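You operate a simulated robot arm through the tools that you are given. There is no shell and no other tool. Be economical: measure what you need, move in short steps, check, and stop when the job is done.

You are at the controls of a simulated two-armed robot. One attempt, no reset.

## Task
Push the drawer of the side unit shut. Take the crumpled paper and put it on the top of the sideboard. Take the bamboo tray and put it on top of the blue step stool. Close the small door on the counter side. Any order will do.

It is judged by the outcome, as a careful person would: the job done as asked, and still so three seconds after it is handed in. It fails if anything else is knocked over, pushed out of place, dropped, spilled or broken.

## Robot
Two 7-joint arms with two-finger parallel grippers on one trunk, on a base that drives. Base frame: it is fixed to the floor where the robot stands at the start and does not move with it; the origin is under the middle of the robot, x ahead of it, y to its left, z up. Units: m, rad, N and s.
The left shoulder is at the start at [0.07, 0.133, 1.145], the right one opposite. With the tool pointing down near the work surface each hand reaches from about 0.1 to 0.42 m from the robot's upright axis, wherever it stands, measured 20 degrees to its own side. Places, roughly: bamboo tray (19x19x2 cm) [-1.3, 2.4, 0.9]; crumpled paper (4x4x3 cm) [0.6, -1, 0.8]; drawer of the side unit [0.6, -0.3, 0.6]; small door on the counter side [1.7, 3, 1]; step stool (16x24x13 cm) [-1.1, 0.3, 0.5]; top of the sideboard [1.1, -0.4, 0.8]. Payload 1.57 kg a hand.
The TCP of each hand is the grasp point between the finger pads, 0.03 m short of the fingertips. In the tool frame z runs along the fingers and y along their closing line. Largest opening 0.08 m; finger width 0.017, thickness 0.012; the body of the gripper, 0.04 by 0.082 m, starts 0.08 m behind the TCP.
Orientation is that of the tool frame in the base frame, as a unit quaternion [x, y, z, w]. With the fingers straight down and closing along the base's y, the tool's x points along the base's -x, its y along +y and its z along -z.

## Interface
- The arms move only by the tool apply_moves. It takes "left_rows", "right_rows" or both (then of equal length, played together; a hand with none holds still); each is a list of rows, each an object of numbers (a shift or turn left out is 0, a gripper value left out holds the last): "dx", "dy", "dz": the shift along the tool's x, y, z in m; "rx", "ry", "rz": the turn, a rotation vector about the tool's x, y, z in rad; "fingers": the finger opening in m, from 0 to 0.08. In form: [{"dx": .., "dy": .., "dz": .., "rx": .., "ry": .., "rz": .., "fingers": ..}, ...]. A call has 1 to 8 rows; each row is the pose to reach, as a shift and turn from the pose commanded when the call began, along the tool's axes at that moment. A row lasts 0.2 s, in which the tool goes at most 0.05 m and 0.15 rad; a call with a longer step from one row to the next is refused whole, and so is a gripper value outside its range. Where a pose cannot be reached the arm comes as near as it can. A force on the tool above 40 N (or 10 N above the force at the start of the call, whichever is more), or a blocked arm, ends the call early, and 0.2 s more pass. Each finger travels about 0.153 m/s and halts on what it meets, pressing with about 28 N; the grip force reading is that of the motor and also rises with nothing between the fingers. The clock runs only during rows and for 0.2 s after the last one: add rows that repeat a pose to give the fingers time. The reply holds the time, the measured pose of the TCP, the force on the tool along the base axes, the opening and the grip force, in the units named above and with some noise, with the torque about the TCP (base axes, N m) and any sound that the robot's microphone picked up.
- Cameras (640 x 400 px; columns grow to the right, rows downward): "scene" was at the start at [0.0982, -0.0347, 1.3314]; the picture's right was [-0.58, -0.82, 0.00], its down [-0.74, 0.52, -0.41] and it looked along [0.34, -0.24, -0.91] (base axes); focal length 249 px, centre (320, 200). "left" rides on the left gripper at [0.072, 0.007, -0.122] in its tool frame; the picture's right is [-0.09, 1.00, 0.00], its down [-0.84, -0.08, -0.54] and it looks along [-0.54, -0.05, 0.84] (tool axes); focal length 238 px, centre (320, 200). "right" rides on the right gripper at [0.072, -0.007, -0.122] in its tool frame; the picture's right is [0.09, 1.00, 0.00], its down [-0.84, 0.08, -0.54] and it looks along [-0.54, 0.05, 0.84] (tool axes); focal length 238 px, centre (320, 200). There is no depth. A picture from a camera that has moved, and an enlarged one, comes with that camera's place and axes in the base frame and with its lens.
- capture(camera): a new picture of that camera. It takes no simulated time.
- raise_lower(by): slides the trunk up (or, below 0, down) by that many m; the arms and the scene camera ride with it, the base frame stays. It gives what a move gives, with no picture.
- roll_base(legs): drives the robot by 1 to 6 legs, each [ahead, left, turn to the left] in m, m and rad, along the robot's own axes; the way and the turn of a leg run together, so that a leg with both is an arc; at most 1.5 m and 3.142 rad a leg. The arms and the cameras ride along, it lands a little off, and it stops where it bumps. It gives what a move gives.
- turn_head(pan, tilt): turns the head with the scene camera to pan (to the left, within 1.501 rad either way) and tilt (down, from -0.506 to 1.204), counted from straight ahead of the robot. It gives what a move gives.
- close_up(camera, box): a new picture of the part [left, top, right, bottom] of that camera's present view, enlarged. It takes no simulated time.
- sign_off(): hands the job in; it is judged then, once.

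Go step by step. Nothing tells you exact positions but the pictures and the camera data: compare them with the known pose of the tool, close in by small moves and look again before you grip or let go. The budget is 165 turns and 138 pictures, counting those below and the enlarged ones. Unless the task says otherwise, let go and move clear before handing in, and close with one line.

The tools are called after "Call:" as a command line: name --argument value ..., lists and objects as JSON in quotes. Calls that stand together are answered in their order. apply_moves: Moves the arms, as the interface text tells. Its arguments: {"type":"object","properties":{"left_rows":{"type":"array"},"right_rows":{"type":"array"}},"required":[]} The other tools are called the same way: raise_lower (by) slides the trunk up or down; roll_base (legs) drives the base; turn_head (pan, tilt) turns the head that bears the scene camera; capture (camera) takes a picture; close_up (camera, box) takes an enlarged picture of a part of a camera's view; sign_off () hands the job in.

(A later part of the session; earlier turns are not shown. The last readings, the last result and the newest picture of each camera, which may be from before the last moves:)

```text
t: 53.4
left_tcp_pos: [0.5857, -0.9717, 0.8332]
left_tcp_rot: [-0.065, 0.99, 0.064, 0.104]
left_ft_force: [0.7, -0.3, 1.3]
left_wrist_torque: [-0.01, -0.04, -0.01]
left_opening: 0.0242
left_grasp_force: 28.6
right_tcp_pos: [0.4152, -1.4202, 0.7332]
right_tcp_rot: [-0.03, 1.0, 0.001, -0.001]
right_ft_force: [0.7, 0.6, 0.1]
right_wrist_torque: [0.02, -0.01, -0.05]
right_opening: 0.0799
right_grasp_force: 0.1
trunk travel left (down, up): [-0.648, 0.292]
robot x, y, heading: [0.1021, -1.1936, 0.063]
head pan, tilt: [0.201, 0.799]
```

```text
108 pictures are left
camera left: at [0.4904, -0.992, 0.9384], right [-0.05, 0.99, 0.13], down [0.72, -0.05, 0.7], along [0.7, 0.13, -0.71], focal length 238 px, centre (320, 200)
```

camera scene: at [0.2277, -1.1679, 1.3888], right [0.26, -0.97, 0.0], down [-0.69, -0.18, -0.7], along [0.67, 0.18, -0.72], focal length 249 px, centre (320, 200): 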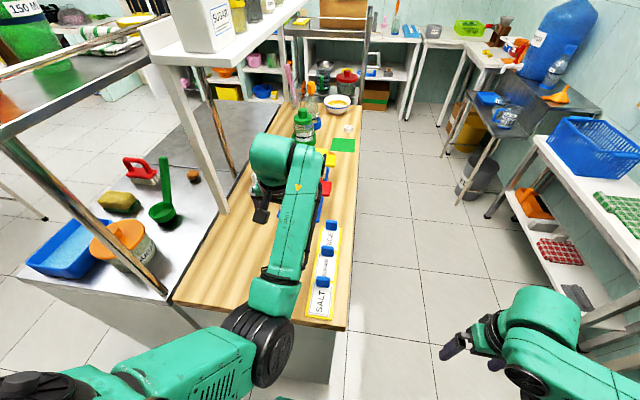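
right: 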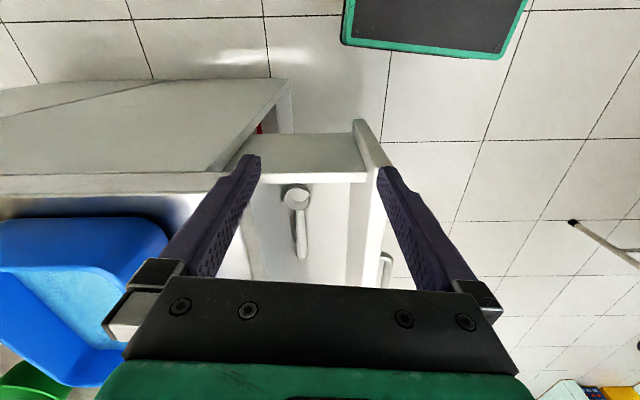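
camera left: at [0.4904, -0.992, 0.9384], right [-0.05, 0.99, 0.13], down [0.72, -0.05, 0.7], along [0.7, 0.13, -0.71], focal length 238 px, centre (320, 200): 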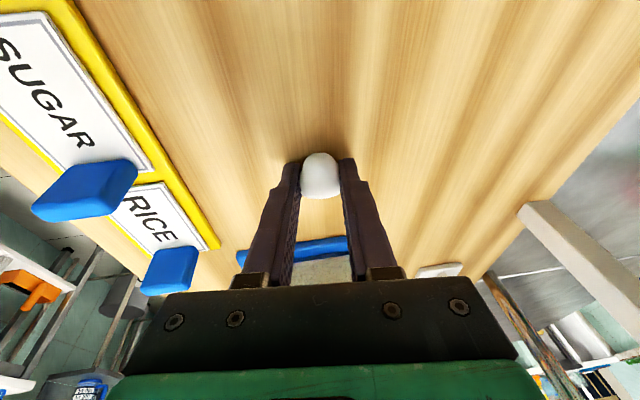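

The paper is held firmly (opening 0.024). I lift and drive back round to the sideboard's front.

Call:
raise_lower --by 0.2

Call:
roll_base --legs '[[-0.2, 0, 0], [0, 0, -1.51], [-1.47, 0, 0], [0, 1.11, 0]]'

Call:
turn_head --pan 0.3 --tilt 0.9

Call:
capture --camera "scene"

Call:
capture --camera "left"

```text
t: 55.5
left_tcp_pos: [0.5862, -0.9705, 1.0338]
left_tcp_rot: [-0.065, 0.99, 0.063, 0.105]
left_ft_force: [0.6, 0.0, 0.0]
left_wrist_torque: [0.03, 0.0, 0.0]
left_opening: 0.024
left_grasp_force: 27.9
right_tcp_pos: [0.4153, -1.4211, 0.9339]
right_tcp_rot: [-0.03, 1.0, -0.001, 0.0]
right_ft_force: [-0.6, -0.3, 0.2]
right_wrist_torque: [0.01, 0.0, -0.01]
right_opening: 0.0799
right_grasp_force: 0.0
trunk travel left (down, up): [-0.848, 0.092]
robot x, y, heading: [0.0993, -1.189, 0.06]
head pan, tilt: [0.201, 0.799]
```

```text
t: 73.2
left_tcp_pos: [1.1209, -0.0707, 1.0341]
left_tcp_rot: [0.632, 0.766, -0.025, 0.12]
left_ft_force: [0.0, 0.6, 0.9]
left_wrist_torque: [0.03, 0.01, 0.01]
left_opening: 0.0249
left_grasp_force: 28.1
right_tcp_pos: [0.6619, 0.0736, 0.9326]
right_tcp_rot: [0.664, 0.748, -0.001, 0.0]
right_ft_force: [0.3, -0.1, -0.4]
right_wrist_torque: [0.02, 0.03, 0.03]
right_opening: 0.0801
right_grasp_force: 0.0
trunk travel left (down, up): [-0.848, 0.092]
robot x, y, heading: [0.873, 0.401, -1.452]
head pan, tilt: [0.201, 0.799]
```

```text
t: 73.9
left_tcp_pos: [1.1203, -0.0718, 1.0347]
left_tcp_rot: [0.632, 0.766, -0.026, 0.119]
left_ft_force: [-0.3, 0.0, 0.0]
left_wrist_torque: [0.05, 0.01, 0.01]
left_opening: 0.0253
left_grasp_force: 27.7
right_tcp_pos: [0.6619, 0.072, 0.9318]
right_tcp_rot: [0.663, 0.748, 0.001, 0.001]
right_ft_force: [-0.2, 0.5, -0.6]
right_wrist_torque: [-0.01, 0.01, -0.02]
right_opening: 0.0798
right_grasp_force: 0.1
trunk travel left (down, up): [-0.848, 0.092]
robot x, y, heading: [0.8718, 0.3987, -1.455]
head pan, tilt: [0.3, 0.901]
```

```text
107 pictures are left
camera scene: at [0.9081, 0.2812, 1.4779], right [-0.91, -0.41, 0.0], down [-0.32, 0.72, -0.62], along [0.25, -0.57, -0.78], focal length 249 px, centre (320, 200)
```

scene: 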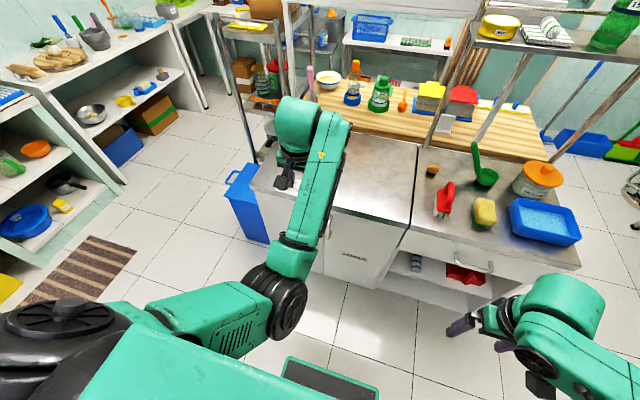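

```text
106 pictures are left
camera left: at [1.096, 0.0197, 1.1385], right [0.99, 0.11, 0.13], down [-0.01, -0.72, 0.7], along [0.17, -0.69, -0.7], focal length 238 px, centre (320, 200)
```

left: 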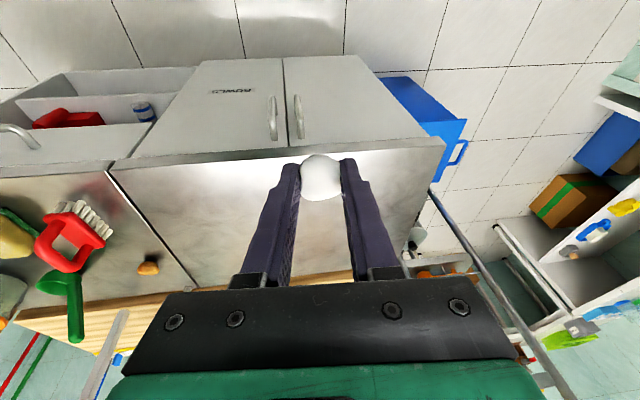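

I'm in front of the sideboard, whose front edge is at y≈-0.2 and top spans to about -0.6. I pull the right hand in a bit, then move ahead to place the paper.

Call:
apply_moves --right_rows '[{"dx": 0.02, "dz": -0.03}, {"dx": 0.04, "dz": -0.06}, {"dx": 0.06, "dz": -0.1}]'

Call:
roll_base --legs '[[0.26, 0, 0]]'

Call:
capture --camera "left"

Call:
capture --camera "scene"

```text
t: 74.7
left_tcp_pos: [1.1205, -0.0726, 1.0343]
left_tcp_rot: [0.632, 0.765, -0.026, 0.119]
left_ft_force: [0.7, -0.6, -0.4]
left_wrist_torque: [0.01, 0.03, -0.02]
left_opening: 0.0256
left_grasp_force: 28.1
right_tcp_pos: [0.6657, 0.045, 0.9916]
right_tcp_rot: [0.663, 0.748, 0.001, -0.001]
right_ft_force: [0.3, -0.2, -0.6]
right_wrist_torque: [0.03, -0.03, 0.02]
right_opening: 0.0799
right_grasp_force: 0.2
right hand out of reach, approached as far as the arm can: row 1, 2, 3
trunk travel left (down, up): [-0.848, 0.092]
robot x, y, heading: [0.8783, 0.4005, -1.457]
head pan, tilt: [0.3, 0.901]
```

```text
t: 76.5
left_tcp_pos: [1.1514, -0.3319, 1.0346]
left_tcp_rot: [0.632, 0.765, -0.026, 0.12]
left_ft_force: [0.0, 0.6, 0.6]
left_wrist_torque: [-0.01, 0.0, 0.03]
left_opening: 0.0252
left_grasp_force: 28.1
right_tcp_pos: [0.6946, -0.215, 0.9913]
right_tcp_rot: [0.664, 0.748, -0.001, 0.0]
right_ft_force: [0.0, -0.7, 0.0]
right_wrist_torque: [0.0, 0.0, 0.0]
right_opening: 0.08
right_grasp_force: 0.0
trunk travel left (down, up): [-0.848, 0.092]
robot x, y, heading: [0.9028, 0.1389, -1.45]
head pan, tilt: [0.3, 0.901]
```

```text
105 pictures are left
camera left: at [1.1261, -0.2401, 1.1391], right [0.99, 0.11, 0.13], down [-0.01, -0.72, 0.7], along [0.17, -0.69, -0.7], focal length 238 px, centre (320, 200)
```

left: 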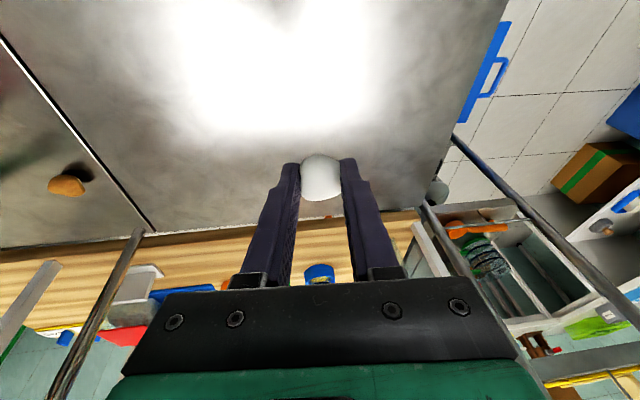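

```text
104 pictures are left
camera scene: at [0.9385, 0.022, 1.478], right [-0.91, -0.41, 0.0], down [-0.32, 0.72, -0.62], along [0.25, -0.57, -0.78], focal length 249 px, centre (320, 200)
```

scene: 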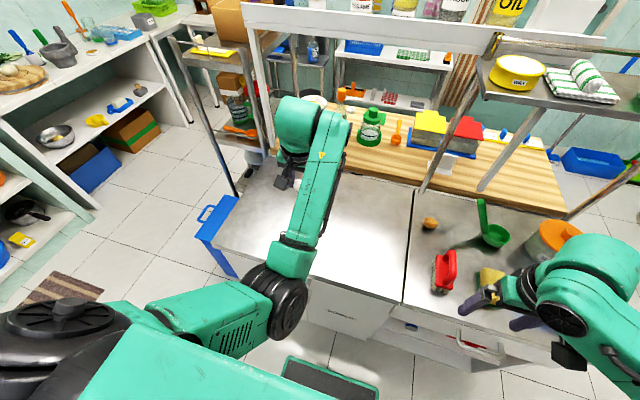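

The paper is above the sideboard's top. I lower the trunk a bit, then the arm the rest, watching the force.

Call:
raise_lower --by -0.1

Call:
apply_moves --left_rows '[{"dx": 0.0054, "dy": -0.0028, "dz": 0.0243}, {"dx": 0.0108, "dy": -0.0055, "dz": 0.0485}, {"dx": 0.0151, "dy": -0.0077, "dz": 0.068}]'

Call:
capture --camera "left"

Call:
capture --camera "scene"

```text
t: 77.9
left_tcp_pos: [1.1514, -0.3332, 0.935]
left_tcp_rot: [0.633, 0.765, -0.025, 0.119]
left_ft_force: [-0.2, -1.8, 0.0]
left_wrist_torque: [0.0, -0.01, 0.0]
left_opening: 0.0251
left_grasp_force: 27.6
right_tcp_pos: [0.6956, -0.2158, 0.8918]
right_tcp_rot: [0.664, 0.747, 0.0, 0.0]
right_ft_force: [0.3, -0.3, -1.0]
right_wrist_torque: [0.0, 0.0, 0.02]
right_opening: 0.0801
right_grasp_force: 0.1
trunk travel left (down, up): [-0.748, 0.192]
robot x, y, heading: [0.9047, 0.1402, -1.454]
head pan, tilt: [0.3, 0.901]
```

```text
t: 78.7
left_tcp_pos: [1.1661, -0.3406, 0.8785]
left_tcp_rot: [0.624, 0.768, -0.029, 0.139]
left_ft_force: [-0.4, -0.4, 0.2]
left_wrist_torque: [-0.02, 0.0, 0.03]
left_opening: 0.0253
left_grasp_force: 27.5
right_tcp_pos: [0.6969, -0.2163, 0.8908]
right_tcp_rot: [0.663, 0.748, 0.0, 0.001]
right_ft_force: [-0.1, -0.3, 0.7]
right_wrist_torque: [-0.01, 0.02, 0.0]
right_opening: 0.0803
right_grasp_force: 0.0
trunk travel left (down, up): [-0.748, 0.192]
robot x, y, heading: [0.9037, 0.1395, -1.454]
head pan, tilt: [0.3, 0.901]
```

```text
103 pictures are left
camera left: at [1.1365, -0.2461, 0.9798], right [0.98, 0.13, 0.15], down [-0.02, -0.7, 0.72], along [0.2, -0.71, -0.68], focal length 238 px, centre (320, 200)
```

left: 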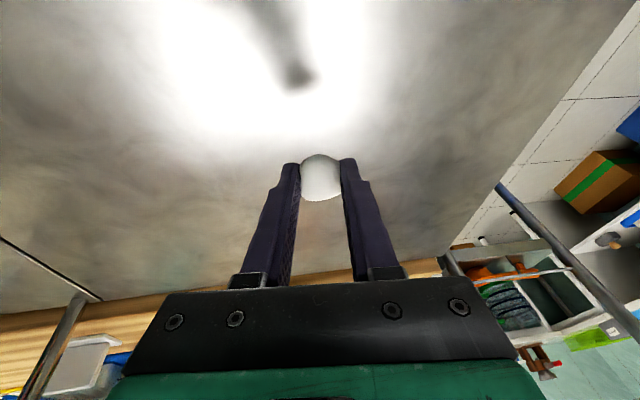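

```text
102 pictures are left
camera scene: at [0.9389, 0.02, 1.3779], right [-0.91, -0.4, 0.0], down [-0.32, 0.72, -0.62], along [0.25, -0.57, -0.78], focal length 249 px, centre (320, 200)
```

scene: 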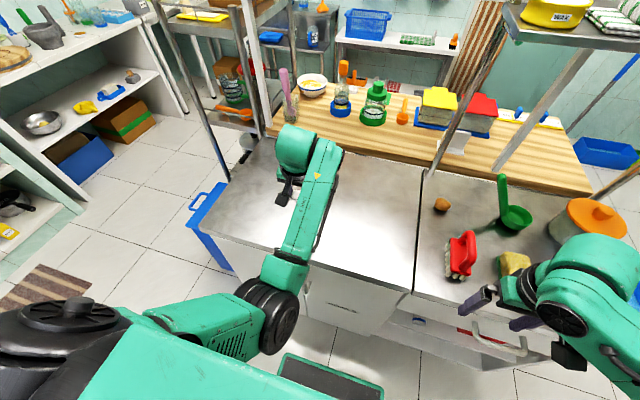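

Shadow closing in. I lower the last 4 cm with the trunk.

Call:
raise_lower --by -0.035

Call:
capture --camera "left"

```text
t: 79.5
left_tcp_pos: [1.1652, -0.3375, 0.8425]
left_tcp_rot: [0.624, 0.768, -0.025, 0.138]
left_ft_force: [-0.2, -1.3, -0.4]
left_wrist_torque: [-0.01, 0.02, -0.01]
left_opening: 0.0251
left_grasp_force: 28.0
right_tcp_pos: [0.6958, -0.2163, 0.856]
right_tcp_rot: [0.664, 0.747, 0.0, 0.0]
right_ft_force: [0.3, -0.2, -0.7]
right_wrist_torque: [-0.01, 0.03, 0.01]
right_opening: 0.08
right_grasp_force: 0.1
trunk travel left (down, up): [-0.713, 0.227]
robot x, y, heading: [0.9059, 0.1399, -1.456]
head pan, tilt: [0.3, 0.901]
```

```text
101 pictures are left
camera left: at [1.1365, -0.2445, 0.9431], right [0.98, 0.13, 0.16], down [-0.02, -0.7, 0.71], along [0.2, -0.7, -0.68], focal length 238 px, centre (320, 200)
```

left: 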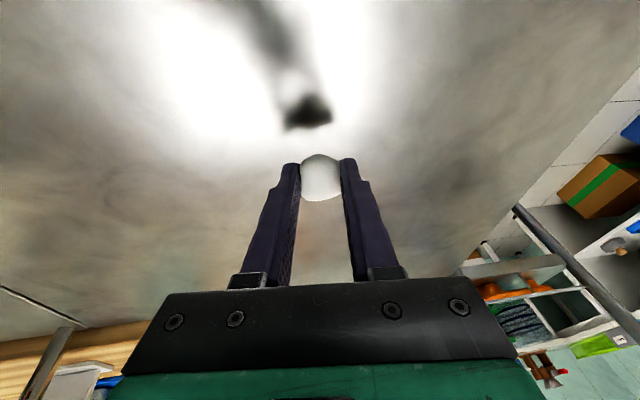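

No contact yet; continue in small steps.

Call:
raise_lower --by -0.012

Call:
raise_lower --by -0.008

Call:
capture --camera "left"

```text
t: 80.1
left_tcp_pos: [1.1666, -0.3381, 0.8286]
left_tcp_rot: [0.625, 0.768, -0.024, 0.137]
left_ft_force: [0.7, 0.5, 0.1]
left_wrist_torque: [0.02, 0.01, 0.0]
left_opening: 0.0253
left_grasp_force: 27.4
right_tcp_pos: [0.6959, -0.2158, 0.8448]
right_tcp_rot: [0.663, 0.748, 0.0, 0.0]
right_ft_force: [0.3, -0.4, -1.0]
right_wrist_torque: [-0.02, 0.03, 0.03]
right_opening: 0.0798
right_grasp_force: 0.0
trunk travel left (down, up): [-0.701, 0.239]
robot x, y, heading: [0.9058, 0.1375, -1.451]
head pan, tilt: [0.3, 0.901]
```

```text
t: 80.6
left_tcp_pos: [1.1667, -0.3361, 0.8192]
left_tcp_rot: [0.625, 0.768, -0.02, 0.137]
left_ft_force: [0.6, -0.3, -1.0]
left_wrist_torque: [0.02, -0.01, 0.04]
left_opening: 0.025
left_grasp_force: 27.5
right_tcp_pos: [0.6961, -0.2157, 0.8369]
right_tcp_rot: [0.664, 0.748, 0.0, 0.0]
right_ft_force: [0.1, 0.1, 0.6]
right_wrist_torque: [-0.03, 0.03, 0.01]
right_opening: 0.08
right_grasp_force: 0.0
trunk travel left (down, up): [-0.693, 0.247]
robot x, y, heading: [0.9023, 0.1383, -1.456]
head pan, tilt: [0.3, 0.901]
```

```text
100 pictures are left
camera left: at [1.1368, -0.2435, 0.921], right [0.98, 0.13, 0.16], down [-0.02, -0.7, 0.71], along [0.2, -0.7, -0.69], focal length 238 px, centre (320, 200)
```

left: 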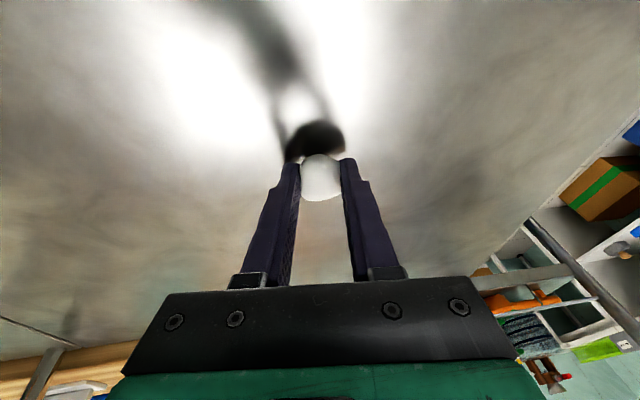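

Nearly there.

Call:
raise_lower --by -0.008

Call:
capture --camera "left"

```text
t: 81.2
left_tcp_pos: [1.1669, -0.3354, 0.8129]
left_tcp_rot: [0.625, 0.767, -0.023, 0.141]
left_ft_force: [5.0, -5.6, 22.8]
left_wrist_torque: [-0.27, 0.26, 0.16]
left_opening: 0.0251
left_grasp_force: 28.4
right_tcp_pos: [0.6942, -0.2145, 0.8287]
right_tcp_rot: [0.664, 0.748, 0.0, 0.0]
right_ft_force: [-0.3, 0.2, -0.4]
right_wrist_torque: [0.04, 0.0, 0.01]
right_opening: 0.0799
right_grasp_force: 0.1
trunk travel left (down, up): [-0.685, 0.255]
robot x, y, heading: [0.9018, 0.1401, -1.453]
head pan, tilt: [0.3, 0.901]
```

```text
99 pictures are left
camera left: at [1.1362, -0.242, 0.915], right [0.98, 0.13, 0.16], down [-0.03, -0.7, 0.71], along [0.21, -0.7, -0.68], focal length 238 px, centre (320, 200)
```

left: 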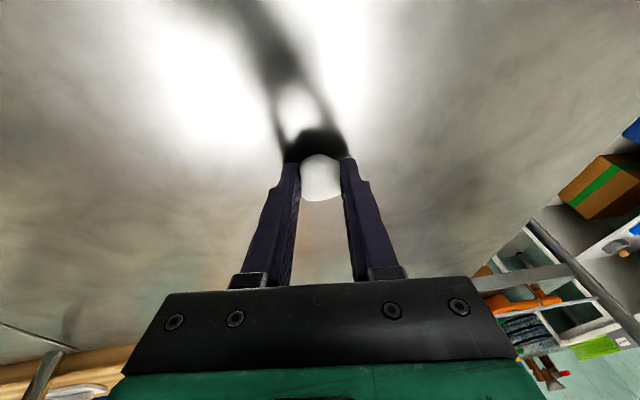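

Contact with the top (23 N up). I raise a hair, open the fingers gently and lift away.

Call:
raise_lower --by 0.003

Call:
apply_moves --left_rows '[{"fingers": 0.03}, {"fingers": 0.04}, {"fingers": 0.055}, {"fingers": 0.08}, {"fingers": 0.08}]'

Call:
raise_lower --by 0.2

Call:
capture --camera "left"

```text
t: 81.7
left_tcp_pos: [1.1675, -0.3369, 0.813]
left_tcp_rot: [0.626, 0.767, -0.021, 0.138]
left_ft_force: [5.4, -7.9, 16.1]
left_wrist_torque: [-0.29, 0.14, 0.15]
left_opening: 0.0253
left_grasp_force: 27.7
right_tcp_pos: [0.6968, -0.2148, 0.8312]
right_tcp_rot: [0.664, 0.748, 0.0, 0.0]
right_ft_force: [-0.4, 0.4, 1.1]
right_wrist_torque: [0.03, -0.01, 0.0]
right_opening: 0.0799
right_grasp_force: 0.1
trunk travel left (down, up): [-0.688, 0.252]
robot x, y, heading: [0.9041, 0.1433, -1.454]
head pan, tilt: [0.3, 0.901]
```

```text
t: 82.7
left_tcp_pos: [1.1757, -0.3335, 0.8169]
left_tcp_rot: [0.621, 0.77, -0.019, 0.146]
left_ft_force: [12.2, 3.8, 14.6]
left_wrist_torque: [-0.02, 0.08, -0.02]
left_opening: 0.0663
left_grasp_force: 0.0
right_tcp_pos: [0.6994, -0.2137, 0.8323]
right_tcp_rot: [0.663, 0.749, -0.002, 0.001]
right_ft_force: [-0.2, 0.1, 0.4]
right_wrist_torque: [0.0, 0.02, 0.03]
right_opening: 0.0801
right_grasp_force: 0.0
trunk travel left (down, up): [-0.688, 0.252]
robot x, y, heading: [0.9039, 0.141, -1.452]
head pan, tilt: [0.3, 0.901]
stopped in row 4 (left hand): the force on the tool passed its limit at 47 N (the readings are from after the stop); the commanded pose is now the measured one
```

```text
t: 84.8
left_tcp_pos: [1.1711, -0.3337, 1.0137]
left_tcp_rot: [0.623, 0.769, -0.015, 0.143]
left_ft_force: [-0.8, -0.4, -0.1]
left_wrist_torque: [-0.01, 0.01, -0.01]
left_opening: 0.0801
left_grasp_force: 0.0
right_tcp_pos: [0.6958, -0.2168, 1.0311]
right_tcp_rot: [0.663, 0.749, 0.0, -0.001]
right_ft_force: [0.2, 0.4, 0.2]
right_wrist_torque: [0.01, -0.01, 0.04]
right_opening: 0.0799
right_grasp_force: 0.0
trunk travel left (down, up): [-0.888, 0.052]
robot x, y, heading: [0.9049, 0.1361, -1.456]
head pan, tilt: [0.3, 0.901]
```

```text
98 pictures are left
camera left: at [1.1395, -0.2423, 1.1156], right [0.98, 0.13, 0.17], down [-0.03, -0.71, 0.71], along [0.22, -0.7, -0.68], focal length 238 px, centre (320, 200)
```

left: 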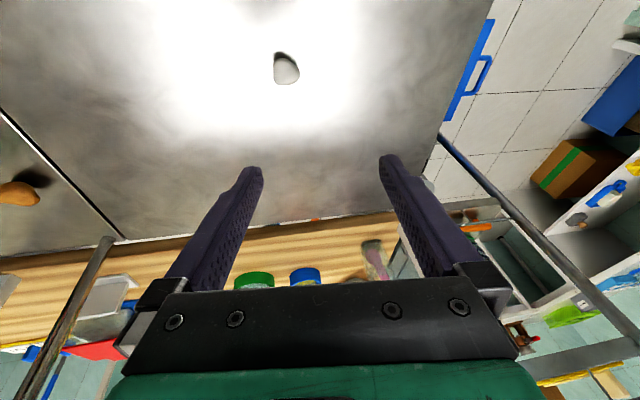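

The paper sits on the sideboard. Next is the small door: I back off, turn and drive around the round table towards the hutch.

Call:
roll_base --legs '[[-0.22, 0, 0], [0, 0, 1.455], [0.72, 0, 0], [0, 0, 1.57], [1.3, 0, 0]]'

Call:
turn_head --pan 0.1 --tilt 0.4

Call:
capture --camera "scene"

```text
t: 103.9
left_tcp_pos: [1.3318, 2.2002, 1.0149]
left_tcp_rot: [0.742, -0.655, -0.142, -0.024]
left_ft_force: [-0.2, -1.0, -0.3]
left_wrist_torque: [0.03, -0.02, -0.02]
left_opening: 0.0801
left_grasp_force: 0.1
right_tcp_pos: [1.7946, 2.041, 1.0329]
right_tcp_rot: [0.719, -0.695, -0.001, -0.001]
right_ft_force: [-0.9, 0.7, 0.3]
right_wrist_torque: [0.02, -0.02, 0.0]
right_opening: 0.08
right_grasp_force: 0.0
trunk travel left (down, up): [-0.888, 0.052]
robot x, y, heading: [1.5594, 1.7017, 1.603]
head pan, tilt: [0.3, 0.901]
```

```text
t: 104.8
left_tcp_pos: [1.3316, 2.2001, 1.0143]
left_tcp_rot: [0.742, -0.655, -0.143, -0.023]
left_ft_force: [0.3, 0.4, -0.9]
left_wrist_torque: [0.01, -0.02, 0.0]
left_opening: 0.0798
left_grasp_force: 0.0
right_tcp_pos: [1.795, 2.0399, 1.0327]
right_tcp_rot: [0.719, -0.695, 0.0, 0.0]
right_ft_force: [0.2, 1.1, 0.2]
right_wrist_torque: [-0.03, -0.03, 0.0]
right_opening: 0.08
right_grasp_force: 0.1
trunk travel left (down, up): [-0.888, 0.052]
robot x, y, heading: [1.5594, 1.7063, 1.6]
head pan, tilt: [0.099, 0.4]
```

```text
97 pictures are left
camera scene: at [1.5429, 1.8465, 1.5608], right [0.99, 0.13, 0.0], down [0.05, -0.39, -0.92], along [-0.12, 0.91, -0.39], focal length 249 px, centre (320, 200)
```

scene: 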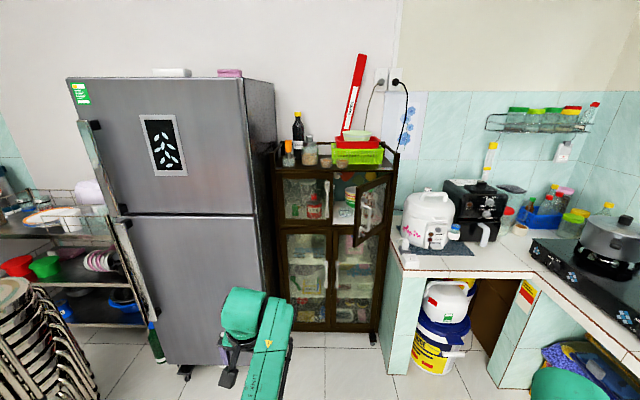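

The hutch is ahead, its upper right glass door ajar. Zoom in.

Call:
close_up --camera "scene" --box '[270, 140, 410, 260]'

```text
3.33 times, centred on (340, 200) of scene
camera zoom: at [1.5429, 1.8465, 1.5608], right [0.99, 0.13, 0.0], down [0.05, -0.39, -0.92], along [-0.12, 0.91, -0.39], focal length 829 px, centre (253, 200)
```

zoom: 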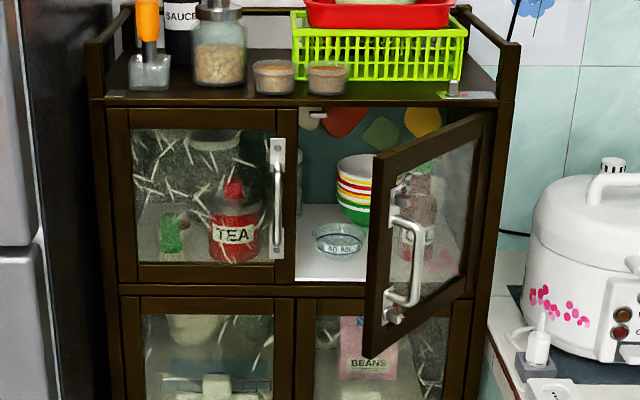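

The door hinges at the right (~(1.73,3.05)), free edge at ~(1.57,2.85), handle on its outer face; it shuts by pushing +y/left. I'll use the left hand, fingers closed and tilted forward.

Call:
apply_moves --left_rows '[{"rx": 0.035, "ry": -0.143, "rz": 0.003, "fingers": 0}, {"rx": 0.07, "ry": -0.286, "rz": 0.006}, {"rx": 0.106, "ry": -0.43, "rz": 0.009}, {"rx": 0.141, "ry": -0.573, "rz": 0.013}, {"rx": 0.176, "ry": -0.716, "rz": 0.016}, {"rx": 0.212, "ry": -0.859, "rz": 0.019}]'

Call:
capture --camera "scene"

```text
t: 106.2
left_tcp_pos: [1.3305, 2.2002, 1.0142]
left_tcp_rot: [-0.602, 0.604, 0.37, 0.369]
left_ft_force: [0.1, 0.4, -0.1]
left_wrist_torque: [-0.02, 0.0, 0.01]
left_opening: 0.0002
left_grasp_force: 21.2
right_tcp_pos: [1.7952, 2.041, 1.0311]
right_tcp_rot: [0.719, -0.695, 0.0, 0.0]
right_ft_force: [-0.6, 0.7, -0.1]
right_wrist_torque: [0.01, 0.01, 0.03]
right_opening: 0.0801
right_grasp_force: 0.0
trunk travel left (down, up): [-0.888, 0.052]
robot x, y, heading: [1.5531, 1.7061, 1.612]
head pan, tilt: [0.099, 0.4]
```

```text
95 pictures are left
camera scene: at [1.5423, 1.8458, 1.561], right [0.99, 0.13, 0.0], down [0.05, -0.39, -0.92], along [-0.12, 0.91, -0.39], focal length 249 px, centre (320, 200)
```

scene: 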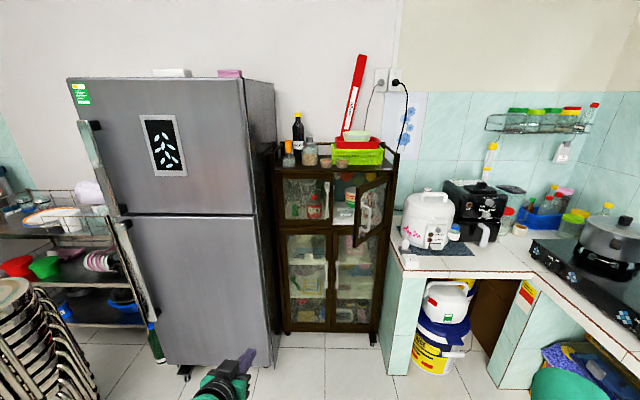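

The hand is pitched forward as wanted. I bring it nearer the robot's midline and raise a bit.

Call:
apply_moves --left_rows '[{"dy": -0.035}, {"dy": -0.07}, {"dy": -0.1}]'

Call:
raise_lower --by 0.05

Call:
roll_base --legs '[[0, -0.22, 0], [0.38, 0, 0]]'

Call:
capture --camera "scene"

Call:
capture --camera "left"

```text
t: 107.0
left_tcp_pos: [1.3962, 2.199, 1.0079]
left_tcp_rot: [-0.55, 0.648, 0.416, 0.323]
left_ft_force: [-0.2, -0.1, 0.5]
left_wrist_torque: [0.01, 0.02, 0.03]
left_opening: 0.0
left_grasp_force: 21.0
right_tcp_pos: [1.7952, 2.0409, 1.0317]
right_tcp_rot: [0.719, -0.695, 0.0, 0.0]
right_ft_force: [-0.5, -0.1, 0.0]
right_wrist_torque: [-0.01, 0.0, 0.0]
right_opening: 0.08
right_grasp_force: 0.0
trunk travel left (down, up): [-0.888, 0.052]
robot x, y, heading: [1.5581, 1.7056, 1.606]
head pan, tilt: [0.099, 0.4]
stopped in row 3 (left hand): the arm was blocked; the commanded pose is now the measured one
```

```text
t: 108.0
left_tcp_pos: [1.396, 2.1985, 1.058]
left_tcp_rot: [-0.55, 0.649, 0.415, 0.323]
left_ft_force: [-1.1, -0.1, 0.1]
left_wrist_torque: [-0.01, -0.06, 0.03]
left_opening: 0.0
left_grasp_force: 21.5
right_tcp_pos: [1.7949, 2.0404, 1.0821]
right_tcp_rot: [0.719, -0.695, 0.0, 0.0]
right_ft_force: [0.3, 0.7, 0.7]
right_wrist_torque: [-0.04, -0.02, 0.03]
right_opening: 0.08
right_grasp_force: 0.0
trunk travel left (down, up): [-0.938, 0.002]
robot x, y, heading: [1.5571, 1.7032, 1.606]
head pan, tilt: [0.099, 0.4]
```

```text
t: 111.7
left_tcp_pos: [1.6118, 2.5941, 1.0582]
left_tcp_rot: [-0.547, 0.65, 0.415, 0.325]
left_ft_force: [-0.1, -0.2, -0.7]
left_wrist_torque: [-0.02, 0.01, -0.01]
left_opening: 0.0
left_grasp_force: 21.5
right_tcp_pos: [2.0073, 2.4336, 1.0813]
right_tcp_rot: [0.717, -0.697, -0.001, 0.0]
right_ft_force: [-0.1, 0.3, 0.7]
right_wrist_torque: [-0.02, 0.02, -0.02]
right_opening: 0.0797
right_grasp_force: 0.0
trunk travel left (down, up): [-0.938, 0.002]
robot x, y, heading: [1.7665, 2.1035, 1.591]
head pan, tilt: [0.099, 0.4]
```

```text
94 pictures are left
camera scene: at [1.7547, 2.2401, 1.6111], right [0.99, 0.12, 0.0], down [0.05, -0.38, -0.92], along [-0.11, 0.91, -0.39], focal length 249 px, centre (320, 200)
```

scene: 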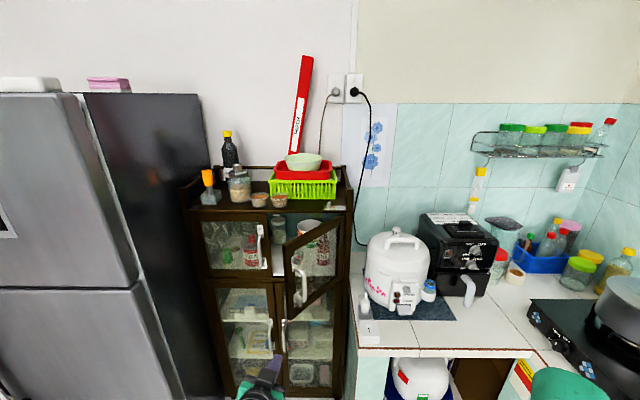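

```text
93 pictures are left
camera left: at [1.5944, 2.4517, 1.0519], right [-0.96, 0.1, 0.26], down [0.25, -0.12, 0.96], along [0.12, 0.99, 0.09], focal length 238 px, centre (320, 200)
```

left: 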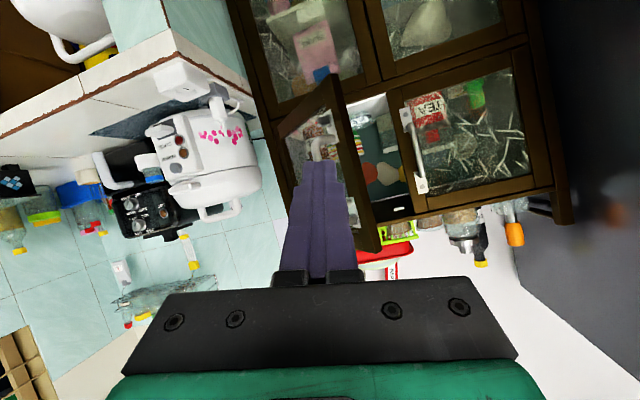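

Door geometry by two views: hinge (1.738,3.01), free edge (1.57,2.86), z 0.90–1.20, handle at (1.62,2.85). I'll put the fingertip just right of the handle in front of the glass, then sweep forward-left.

Call:
roll_base --legs '[[0, -0.076, 0], [0.22, 0, 0]]'

Call:
turn_head --pan 0.3 --tilt 0.6

Call:
capture --camera "scene"

Call:
capture --camera "left"

```text
t: 114.0
left_tcp_pos: [1.6805, 2.8182, 1.0587]
left_tcp_rot: [-0.548, 0.649, 0.416, 0.326]
left_ft_force: [0.6, 0.0, 0.2]
left_wrist_torque: [0.01, -0.04, -0.04]
left_opening: 0.0
left_grasp_force: 21.8
right_tcp_pos: [2.0785, 2.6559, 1.0819]
right_tcp_rot: [0.717, -0.697, -0.001, 0.0]
right_ft_force: [0.8, -0.3, 0.0]
right_wrist_torque: [0.03, -0.01, -0.02]
right_opening: 0.08
right_grasp_force: 0.0
trunk travel left (down, up): [-0.938, 0.002]
robot x, y, heading: [1.8375, 2.3275, 1.597]
head pan, tilt: [0.099, 0.4]
```

```text
t: 114.8
left_tcp_pos: [1.6814, 2.8201, 1.0577]
left_tcp_rot: [-0.549, 0.649, 0.416, 0.324]
left_ft_force: [-0.3, 0.5, 0.3]
left_wrist_torque: [0.0, -0.02, 0.0]
left_opening: 0.0
left_grasp_force: 21.4
right_tcp_pos: [2.0782, 2.6594, 1.0814]
right_tcp_rot: [0.717, -0.697, 0.0, 0.001]
right_ft_force: [-0.7, 0.3, -0.1]
right_wrist_torque: [-0.03, 0.0, -0.01]
right_opening: 0.08
right_grasp_force: 0.1
trunk travel left (down, up): [-0.938, 0.002]
robot x, y, heading: [1.8396, 2.3262, 1.592]
head pan, tilt: [0.3, 0.6]
```

```text
92 pictures are left
camera scene: at [1.8087, 2.459, 1.5927], right [0.95, 0.32, 0.0], down [0.18, -0.54, -0.83], along [-0.26, 0.78, -0.56], focal length 249 px, centre (320, 200)
```

scene: 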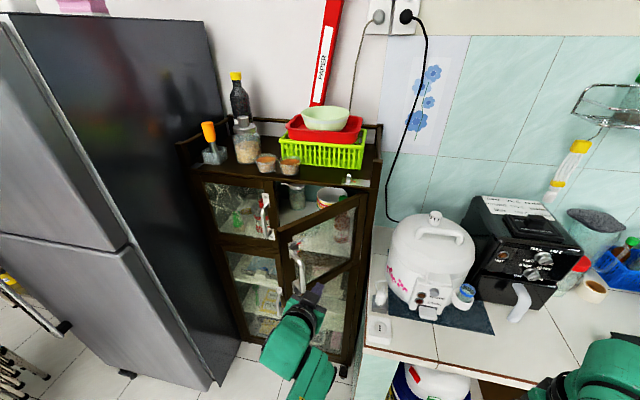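

```text
91 pictures are left
camera left: at [1.6643, 2.6775, 1.0511], right [-0.96, 0.1, 0.26], down [0.25, -0.12, 0.96], along [0.12, 0.99, 0.09], focal length 238 px, centre (320, 200)
```

left: 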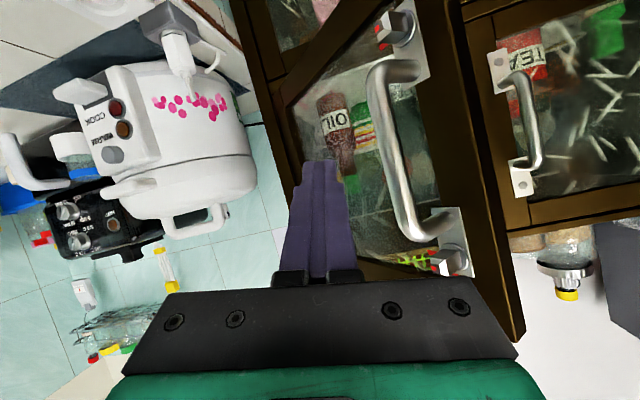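

Fingertip is lined up between handle and hinge. I drive 8 cm closer and then sweep with the arm.

Call:
roll_base --legs '[[0.08, 0, 0]]'

Call:
apply_moves --left_rows '[{"dx": -0.008, "dy": 0.006, "dz": 0.018}, {"dx": -0.0127, "dy": 0.0165, "dz": 0.032}, {"dx": -0.0166, "dy": 0.032, "dz": 0.046}, {"dx": -0.0172, "dy": 0.052, "dz": 0.0556}, {"dx": -0.02, "dy": 0.0725, "dz": 0.07}]'

Call:
capture --camera "scene"

Call:
capture --camera "left"

```text
t: 115.8
left_tcp_pos: [1.6793, 2.8932, 1.0616]
left_tcp_rot: [-0.548, 0.648, 0.417, 0.325]
left_ft_force: [-0.4, -1.1, 0.3]
left_wrist_torque: [-0.03, 0.01, 0.02]
left_opening: 0.0
left_grasp_force: 20.8
right_tcp_pos: [2.0754, 2.7322, 1.0826]
right_tcp_rot: [0.717, -0.697, -0.002, -0.001]
right_ft_force: [-0.5, -1.2, 0.7]
right_wrist_torque: [0.06, 0.01, 0.01]
right_opening: 0.0799
right_grasp_force: 0.0
trunk travel left (down, up): [-0.938, 0.002]
robot x, y, heading: [1.8364, 2.4024, 1.597]
head pan, tilt: [0.3, 0.6]
```

```text
t: 117.0
left_tcp_pos: [1.6087, 2.9775, 1.0553]
left_tcp_rot: [-0.548, 0.65, 0.414, 0.324]
left_ft_force: [-0.3, 0.3, -0.3]
left_wrist_torque: [-0.03, -0.04, 0.0]
left_opening: 0.0001
left_grasp_force: 21.5
right_tcp_pos: [2.0753, 2.7375, 1.0826]
right_tcp_rot: [0.717, -0.697, 0.001, -0.001]
right_ft_force: [-0.6, -0.2, -0.3]
right_wrist_torque: [0.0, 0.0, 0.03]
right_opening: 0.0799
right_grasp_force: 0.0
trunk travel left (down, up): [-0.938, 0.002]
robot x, y, heading: [1.837, 2.4015, 1.596]
head pan, tilt: [0.3, 0.6]
```

```text
90 pictures are left
camera scene: at [1.8051, 2.5377, 1.5926], right [0.95, 0.32, 0.0], down [0.18, -0.54, -0.82], along [-0.26, 0.78, -0.57], focal length 249 px, centre (320, 200)
```

scene: 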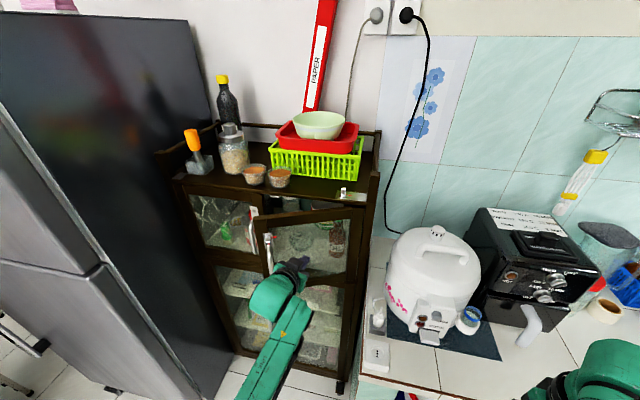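

```text
89 pictures are left
camera left: at [1.5931, 2.8339, 1.05], right [-0.96, 0.1, 0.26], down [0.25, -0.12, 0.96], along [0.12, 0.99, 0.09], focal length 238 px, centre (320, 200)
```

left: 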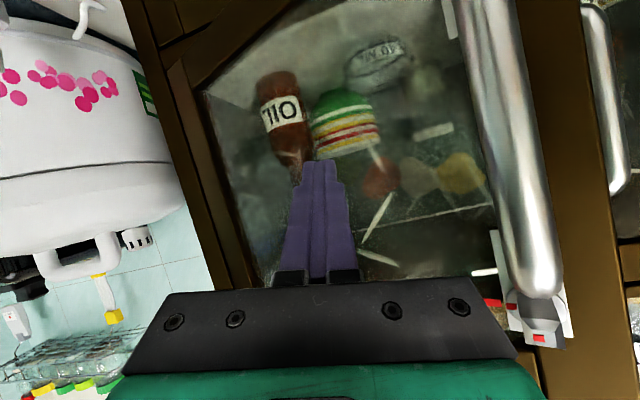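

Door swings shut nicely; a little more is needed. Continue pushing forward slightly left.

Call:
apply_moves --left_rows '[{"dx": -0.005, "dy": 0.011, "dz": 0.013}, {"dx": -0.011, "dy": 0.021, "dz": 0.027}, {"dx": -0.018, "dy": 0.022, "dz": 0.04}, {"dx": -0.024, "dy": 0.023, "dz": 0.054}, {"dx": -0.031, "dy": 0.024, "dz": 0.067}]'

Call:
capture --camera "scene"

Call:
capture --camera "left"

```text
t: 118.2
left_tcp_pos: [1.5903, 3.0433, 1.0621]
left_tcp_rot: [-0.548, 0.649, 0.416, 0.325]
left_ft_force: [3.4, -24.6, 1.4]
left_wrist_torque: [-0.02, 0.01, 0.1]
left_opening: 0.0
left_grasp_force: 21.3
right_tcp_pos: [2.0762, 2.731, 1.0837]
right_tcp_rot: [0.717, -0.698, -0.002, -0.002]
right_ft_force: [-0.6, 0.5, -0.3]
right_wrist_torque: [0.01, 0.01, 0.01]
right_opening: 0.0802
right_grasp_force: 0.1
trunk travel left (down, up): [-0.938, 0.002]
robot x, y, heading: [1.8378, 2.4049, 1.596]
head pan, tilt: [0.3, 0.6]
```

```text
88 pictures are left
camera scene: at [1.8076, 2.5283, 1.5935], right [0.95, 0.32, 0.0], down [0.18, -0.53, -0.83], along [-0.26, 0.79, -0.56], focal length 249 px, centre (320, 200)
```

scene: 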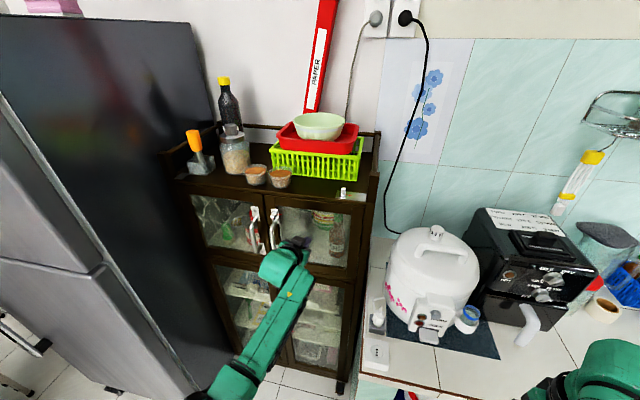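

```text
87 pictures are left
camera left: at [1.5732, 2.8998, 1.0559], right [-0.96, 0.09, 0.26], down [0.25, -0.12, 0.96], along [0.12, 0.99, 0.09], focal length 238 px, centre (320, 200)
```

left: 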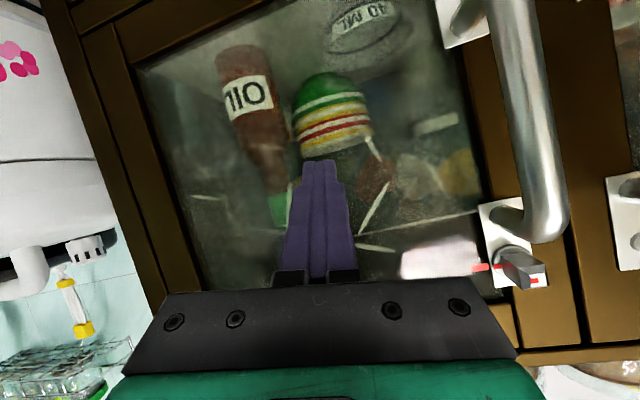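

The door hit its stop (25 N) and its handle lines up with its neighbour. I back off and check it.

Call:
roll_base --legs '[[-0.5, 0, 0]]'

Call:
close_up --camera "scene" --box '[160, 80, 400, 260]'

```text
t: 121.2
left_tcp_pos: [1.603, 2.5496, 1.0585]
left_tcp_rot: [-0.548, 0.651, 0.415, 0.324]
left_ft_force: [-0.7, 0.1, -0.6]
left_wrist_torque: [0.0, 0.03, 0.0]
left_opening: 0.0002
left_grasp_force: 20.8
right_tcp_pos: [2.0881, 2.2375, 1.0806]
right_tcp_rot: [0.716, -0.698, 0.0, 0.0]
right_ft_force: [-0.8, -0.4, -0.8]
right_wrist_torque: [-0.04, 0.0, -0.01]
right_opening: 0.0801
right_grasp_force: 0.0
trunk travel left (down, up): [-0.938, 0.002]
robot x, y, heading: [1.8486, 1.9005, 1.594]
head pan, tilt: [0.3, 0.6]
```

```text
2.22 times, centred on (280, 170) of scene
camera zoom: at [1.8187, 2.0391, 1.5924], right [0.95, 0.32, 0.0], down [0.18, -0.54, -0.82], along [-0.26, 0.78, -0.57], focal length 553 px, centre (409, 267)
```

zoom: 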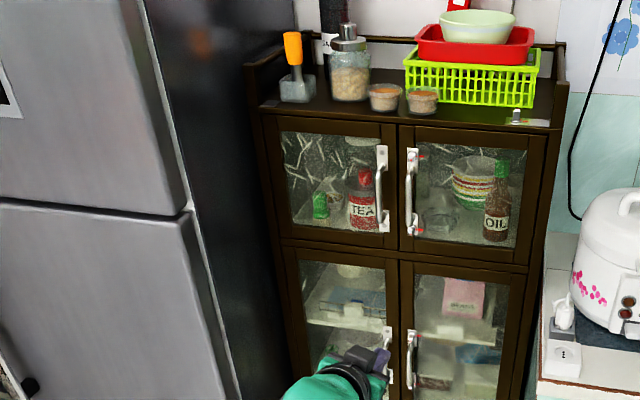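

The door is closed flush. Now round the table by the south side, facing west, to look at the stool and tray.

Call:
roll_base --legs '[[0, 0.22, 0], [-1.5, 0, 0], [-0.05, 0, 0], [0, 0, 1.55], [1.5, 0, 0]]'

Call:
turn_head --pan 0 --tilt 0.5

Call:
capture --camera "scene"

Call:
turn_head --pan -1.0 --tilt 0.4

Call:
capture --camera "scene"

```text
t: 141.5
left_tcp_pos: [-0.5376, 0.0524, 1.0606]
left_tcp_rot: [0.847, -0.07, -0.523, 0.065]
left_ft_force: [0.0, -0.5, 0.5]
left_wrist_torque: [0.02, -0.02, 0.01]
left_opening: 0.0001
left_grasp_force: 21.0
right_tcp_pos: [-0.2293, 0.5411, 1.0816]
right_tcp_rot: [1.0, 0.017, 0.0, 0.0]
right_ft_force: [0.3, -0.4, 0.2]
right_wrist_torque: [0.0, -0.01, 0.0]
right_opening: 0.0799
right_grasp_force: 0.1
trunk travel left (down, up): [-0.938, 0.002]
robot x, y, heading: [0.1053, 0.3035, -3.113]
head pan, tilt: [0.3, 0.6]
```

```text
t: 142.3
left_tcp_pos: [-0.5388, 0.0527, 1.0609]
left_tcp_rot: [0.847, -0.071, -0.523, 0.065]
left_ft_force: [-1.2, 0.1, -0.9]
left_wrist_torque: [-0.01, 0.01, 0.0]
left_opening: 0.0
left_grasp_force: 21.6
right_tcp_pos: [-0.2299, 0.54, 1.0817]
right_tcp_rot: [1.0, 0.016, 0.0, 0.0]
right_ft_force: [-0.4, 0.3, 0.5]
right_wrist_torque: [0.02, 0.03, -0.01]
right_opening: 0.08
right_grasp_force: 0.0
trunk travel left (down, up): [-0.938, 0.002]
robot x, y, heading: [0.1074, 0.3048, -3.111]
head pan, tilt: [0.0, 0.499]
```

```text
85 pictures are left
camera scene: at [-0.037, 0.2992, 1.6017], right [-0.03, 1.0, 0.0], down [0.48, 0.01, -0.88], along [-0.88, -0.03, -0.48], focal length 249 px, centre (320, 200)
```

scene: 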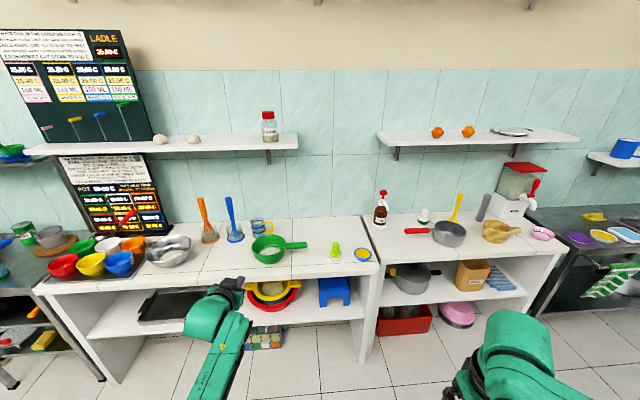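

```text
t: 143.6
left_tcp_pos: [-0.5391, 0.0536, 1.0596]
left_tcp_rot: [0.848, -0.071, -0.522, 0.065]
left_ft_force: [0.7, -0.1, 0.5]
left_wrist_torque: [0.01, 0.0, 0.01]
left_opening: 0.0
left_grasp_force: 20.9
right_tcp_pos: [-0.2301, 0.5422, 1.0803]
right_tcp_rot: [1.0, 0.016, 0.0, -0.001]
right_ft_force: [1.4, 0.0, -0.1]
right_wrist_torque: [0.03, 0.04, 0.0]
right_opening: 0.0801
right_grasp_force: 0.1
trunk travel left (down, up): [-0.938, 0.002]
robot x, y, heading: [0.1058, 0.3043, -3.109]
head pan, tilt: [-1.0, 0.4]
```

```text
84 pictures are left
camera scene: at [0.0018, 0.3783, 1.6109], right [0.83, 0.56, 0.0], down [0.22, -0.32, -0.92], along [-0.52, 0.76, -0.39], focal length 249 px, centre (320, 200)
```

scene: 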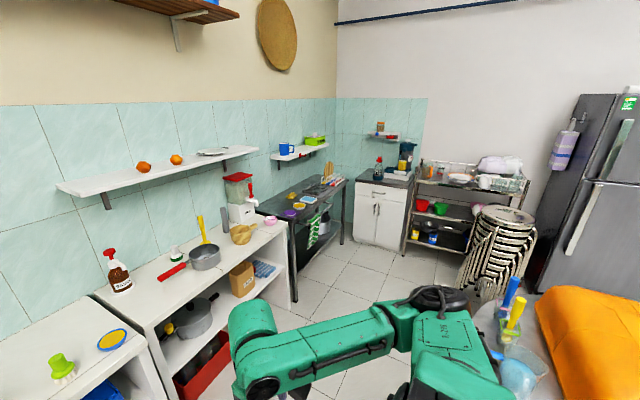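

The blue step stool sits on the lower shelf of the work table ahead, under the tabletop. Now a zoom on the tray at the far steel table, and on the stool.

Call:
close_up --camera "scene" --box '[260, 140, 370, 220]'

Call:
turn_head --pan 0.0 --tilt 0.6

Call:
close_up --camera "scene" --box '[200, 160, 420, 300]'

```text
5.00 times, centred on (315, 180) of scene
camera zoom: at [0.0018, 0.3783, 1.6109], right [0.83, 0.56, 0.0], down [0.22, -0.32, -0.92], along [-0.52, 0.76, -0.39], focal length 1244 px, centre (345, 300)
```

zoom: 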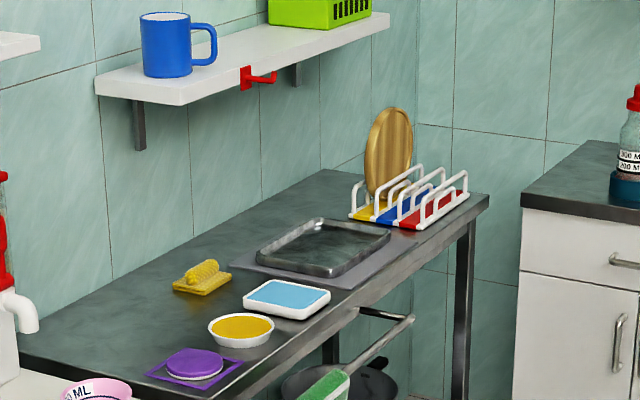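

```text
t: 144.9
left_tcp_pos: [-0.5385, 0.0536, 1.0591]
left_tcp_rot: [0.847, -0.071, -0.522, 0.065]
left_ft_force: [-0.4, 0.1, -0.2]
left_wrist_torque: [-0.02, -0.01, 0.0]
left_opening: 0.0
left_grasp_force: 21.2
right_tcp_pos: [-0.2299, 0.5416, 1.0812]
right_tcp_rot: [1.0, 0.015, 0.0, 0.0]
right_ft_force: [-1.2, -0.5, 0.5]
right_wrist_torque: [0.03, 0.03, 0.01]
right_opening: 0.0799
right_grasp_force: 0.1
trunk travel left (down, up): [-0.938, 0.002]
robot x, y, heading: [0.1046, 0.3025, -3.116]
head pan, tilt: [0.0, 0.6]
```

```text
2.86 times, centred on (310, 230) of scene
camera zoom: at [-0.0342, 0.2994, 1.5927], right [-0.03, 1.0, 0.0], down [0.56, 0.02, -0.83], along [-0.82, -0.02, -0.56], focal length 711 px, centre (349, 114)
```

zoom: 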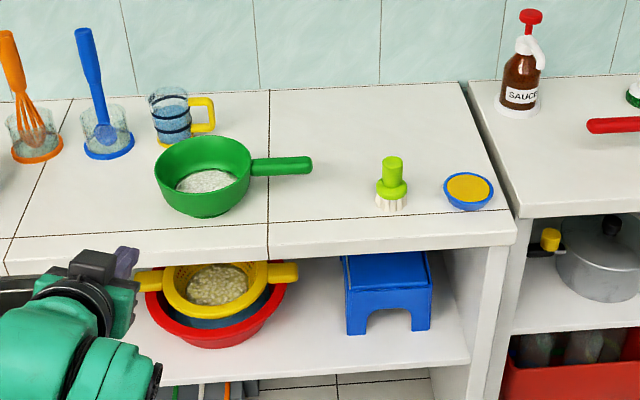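

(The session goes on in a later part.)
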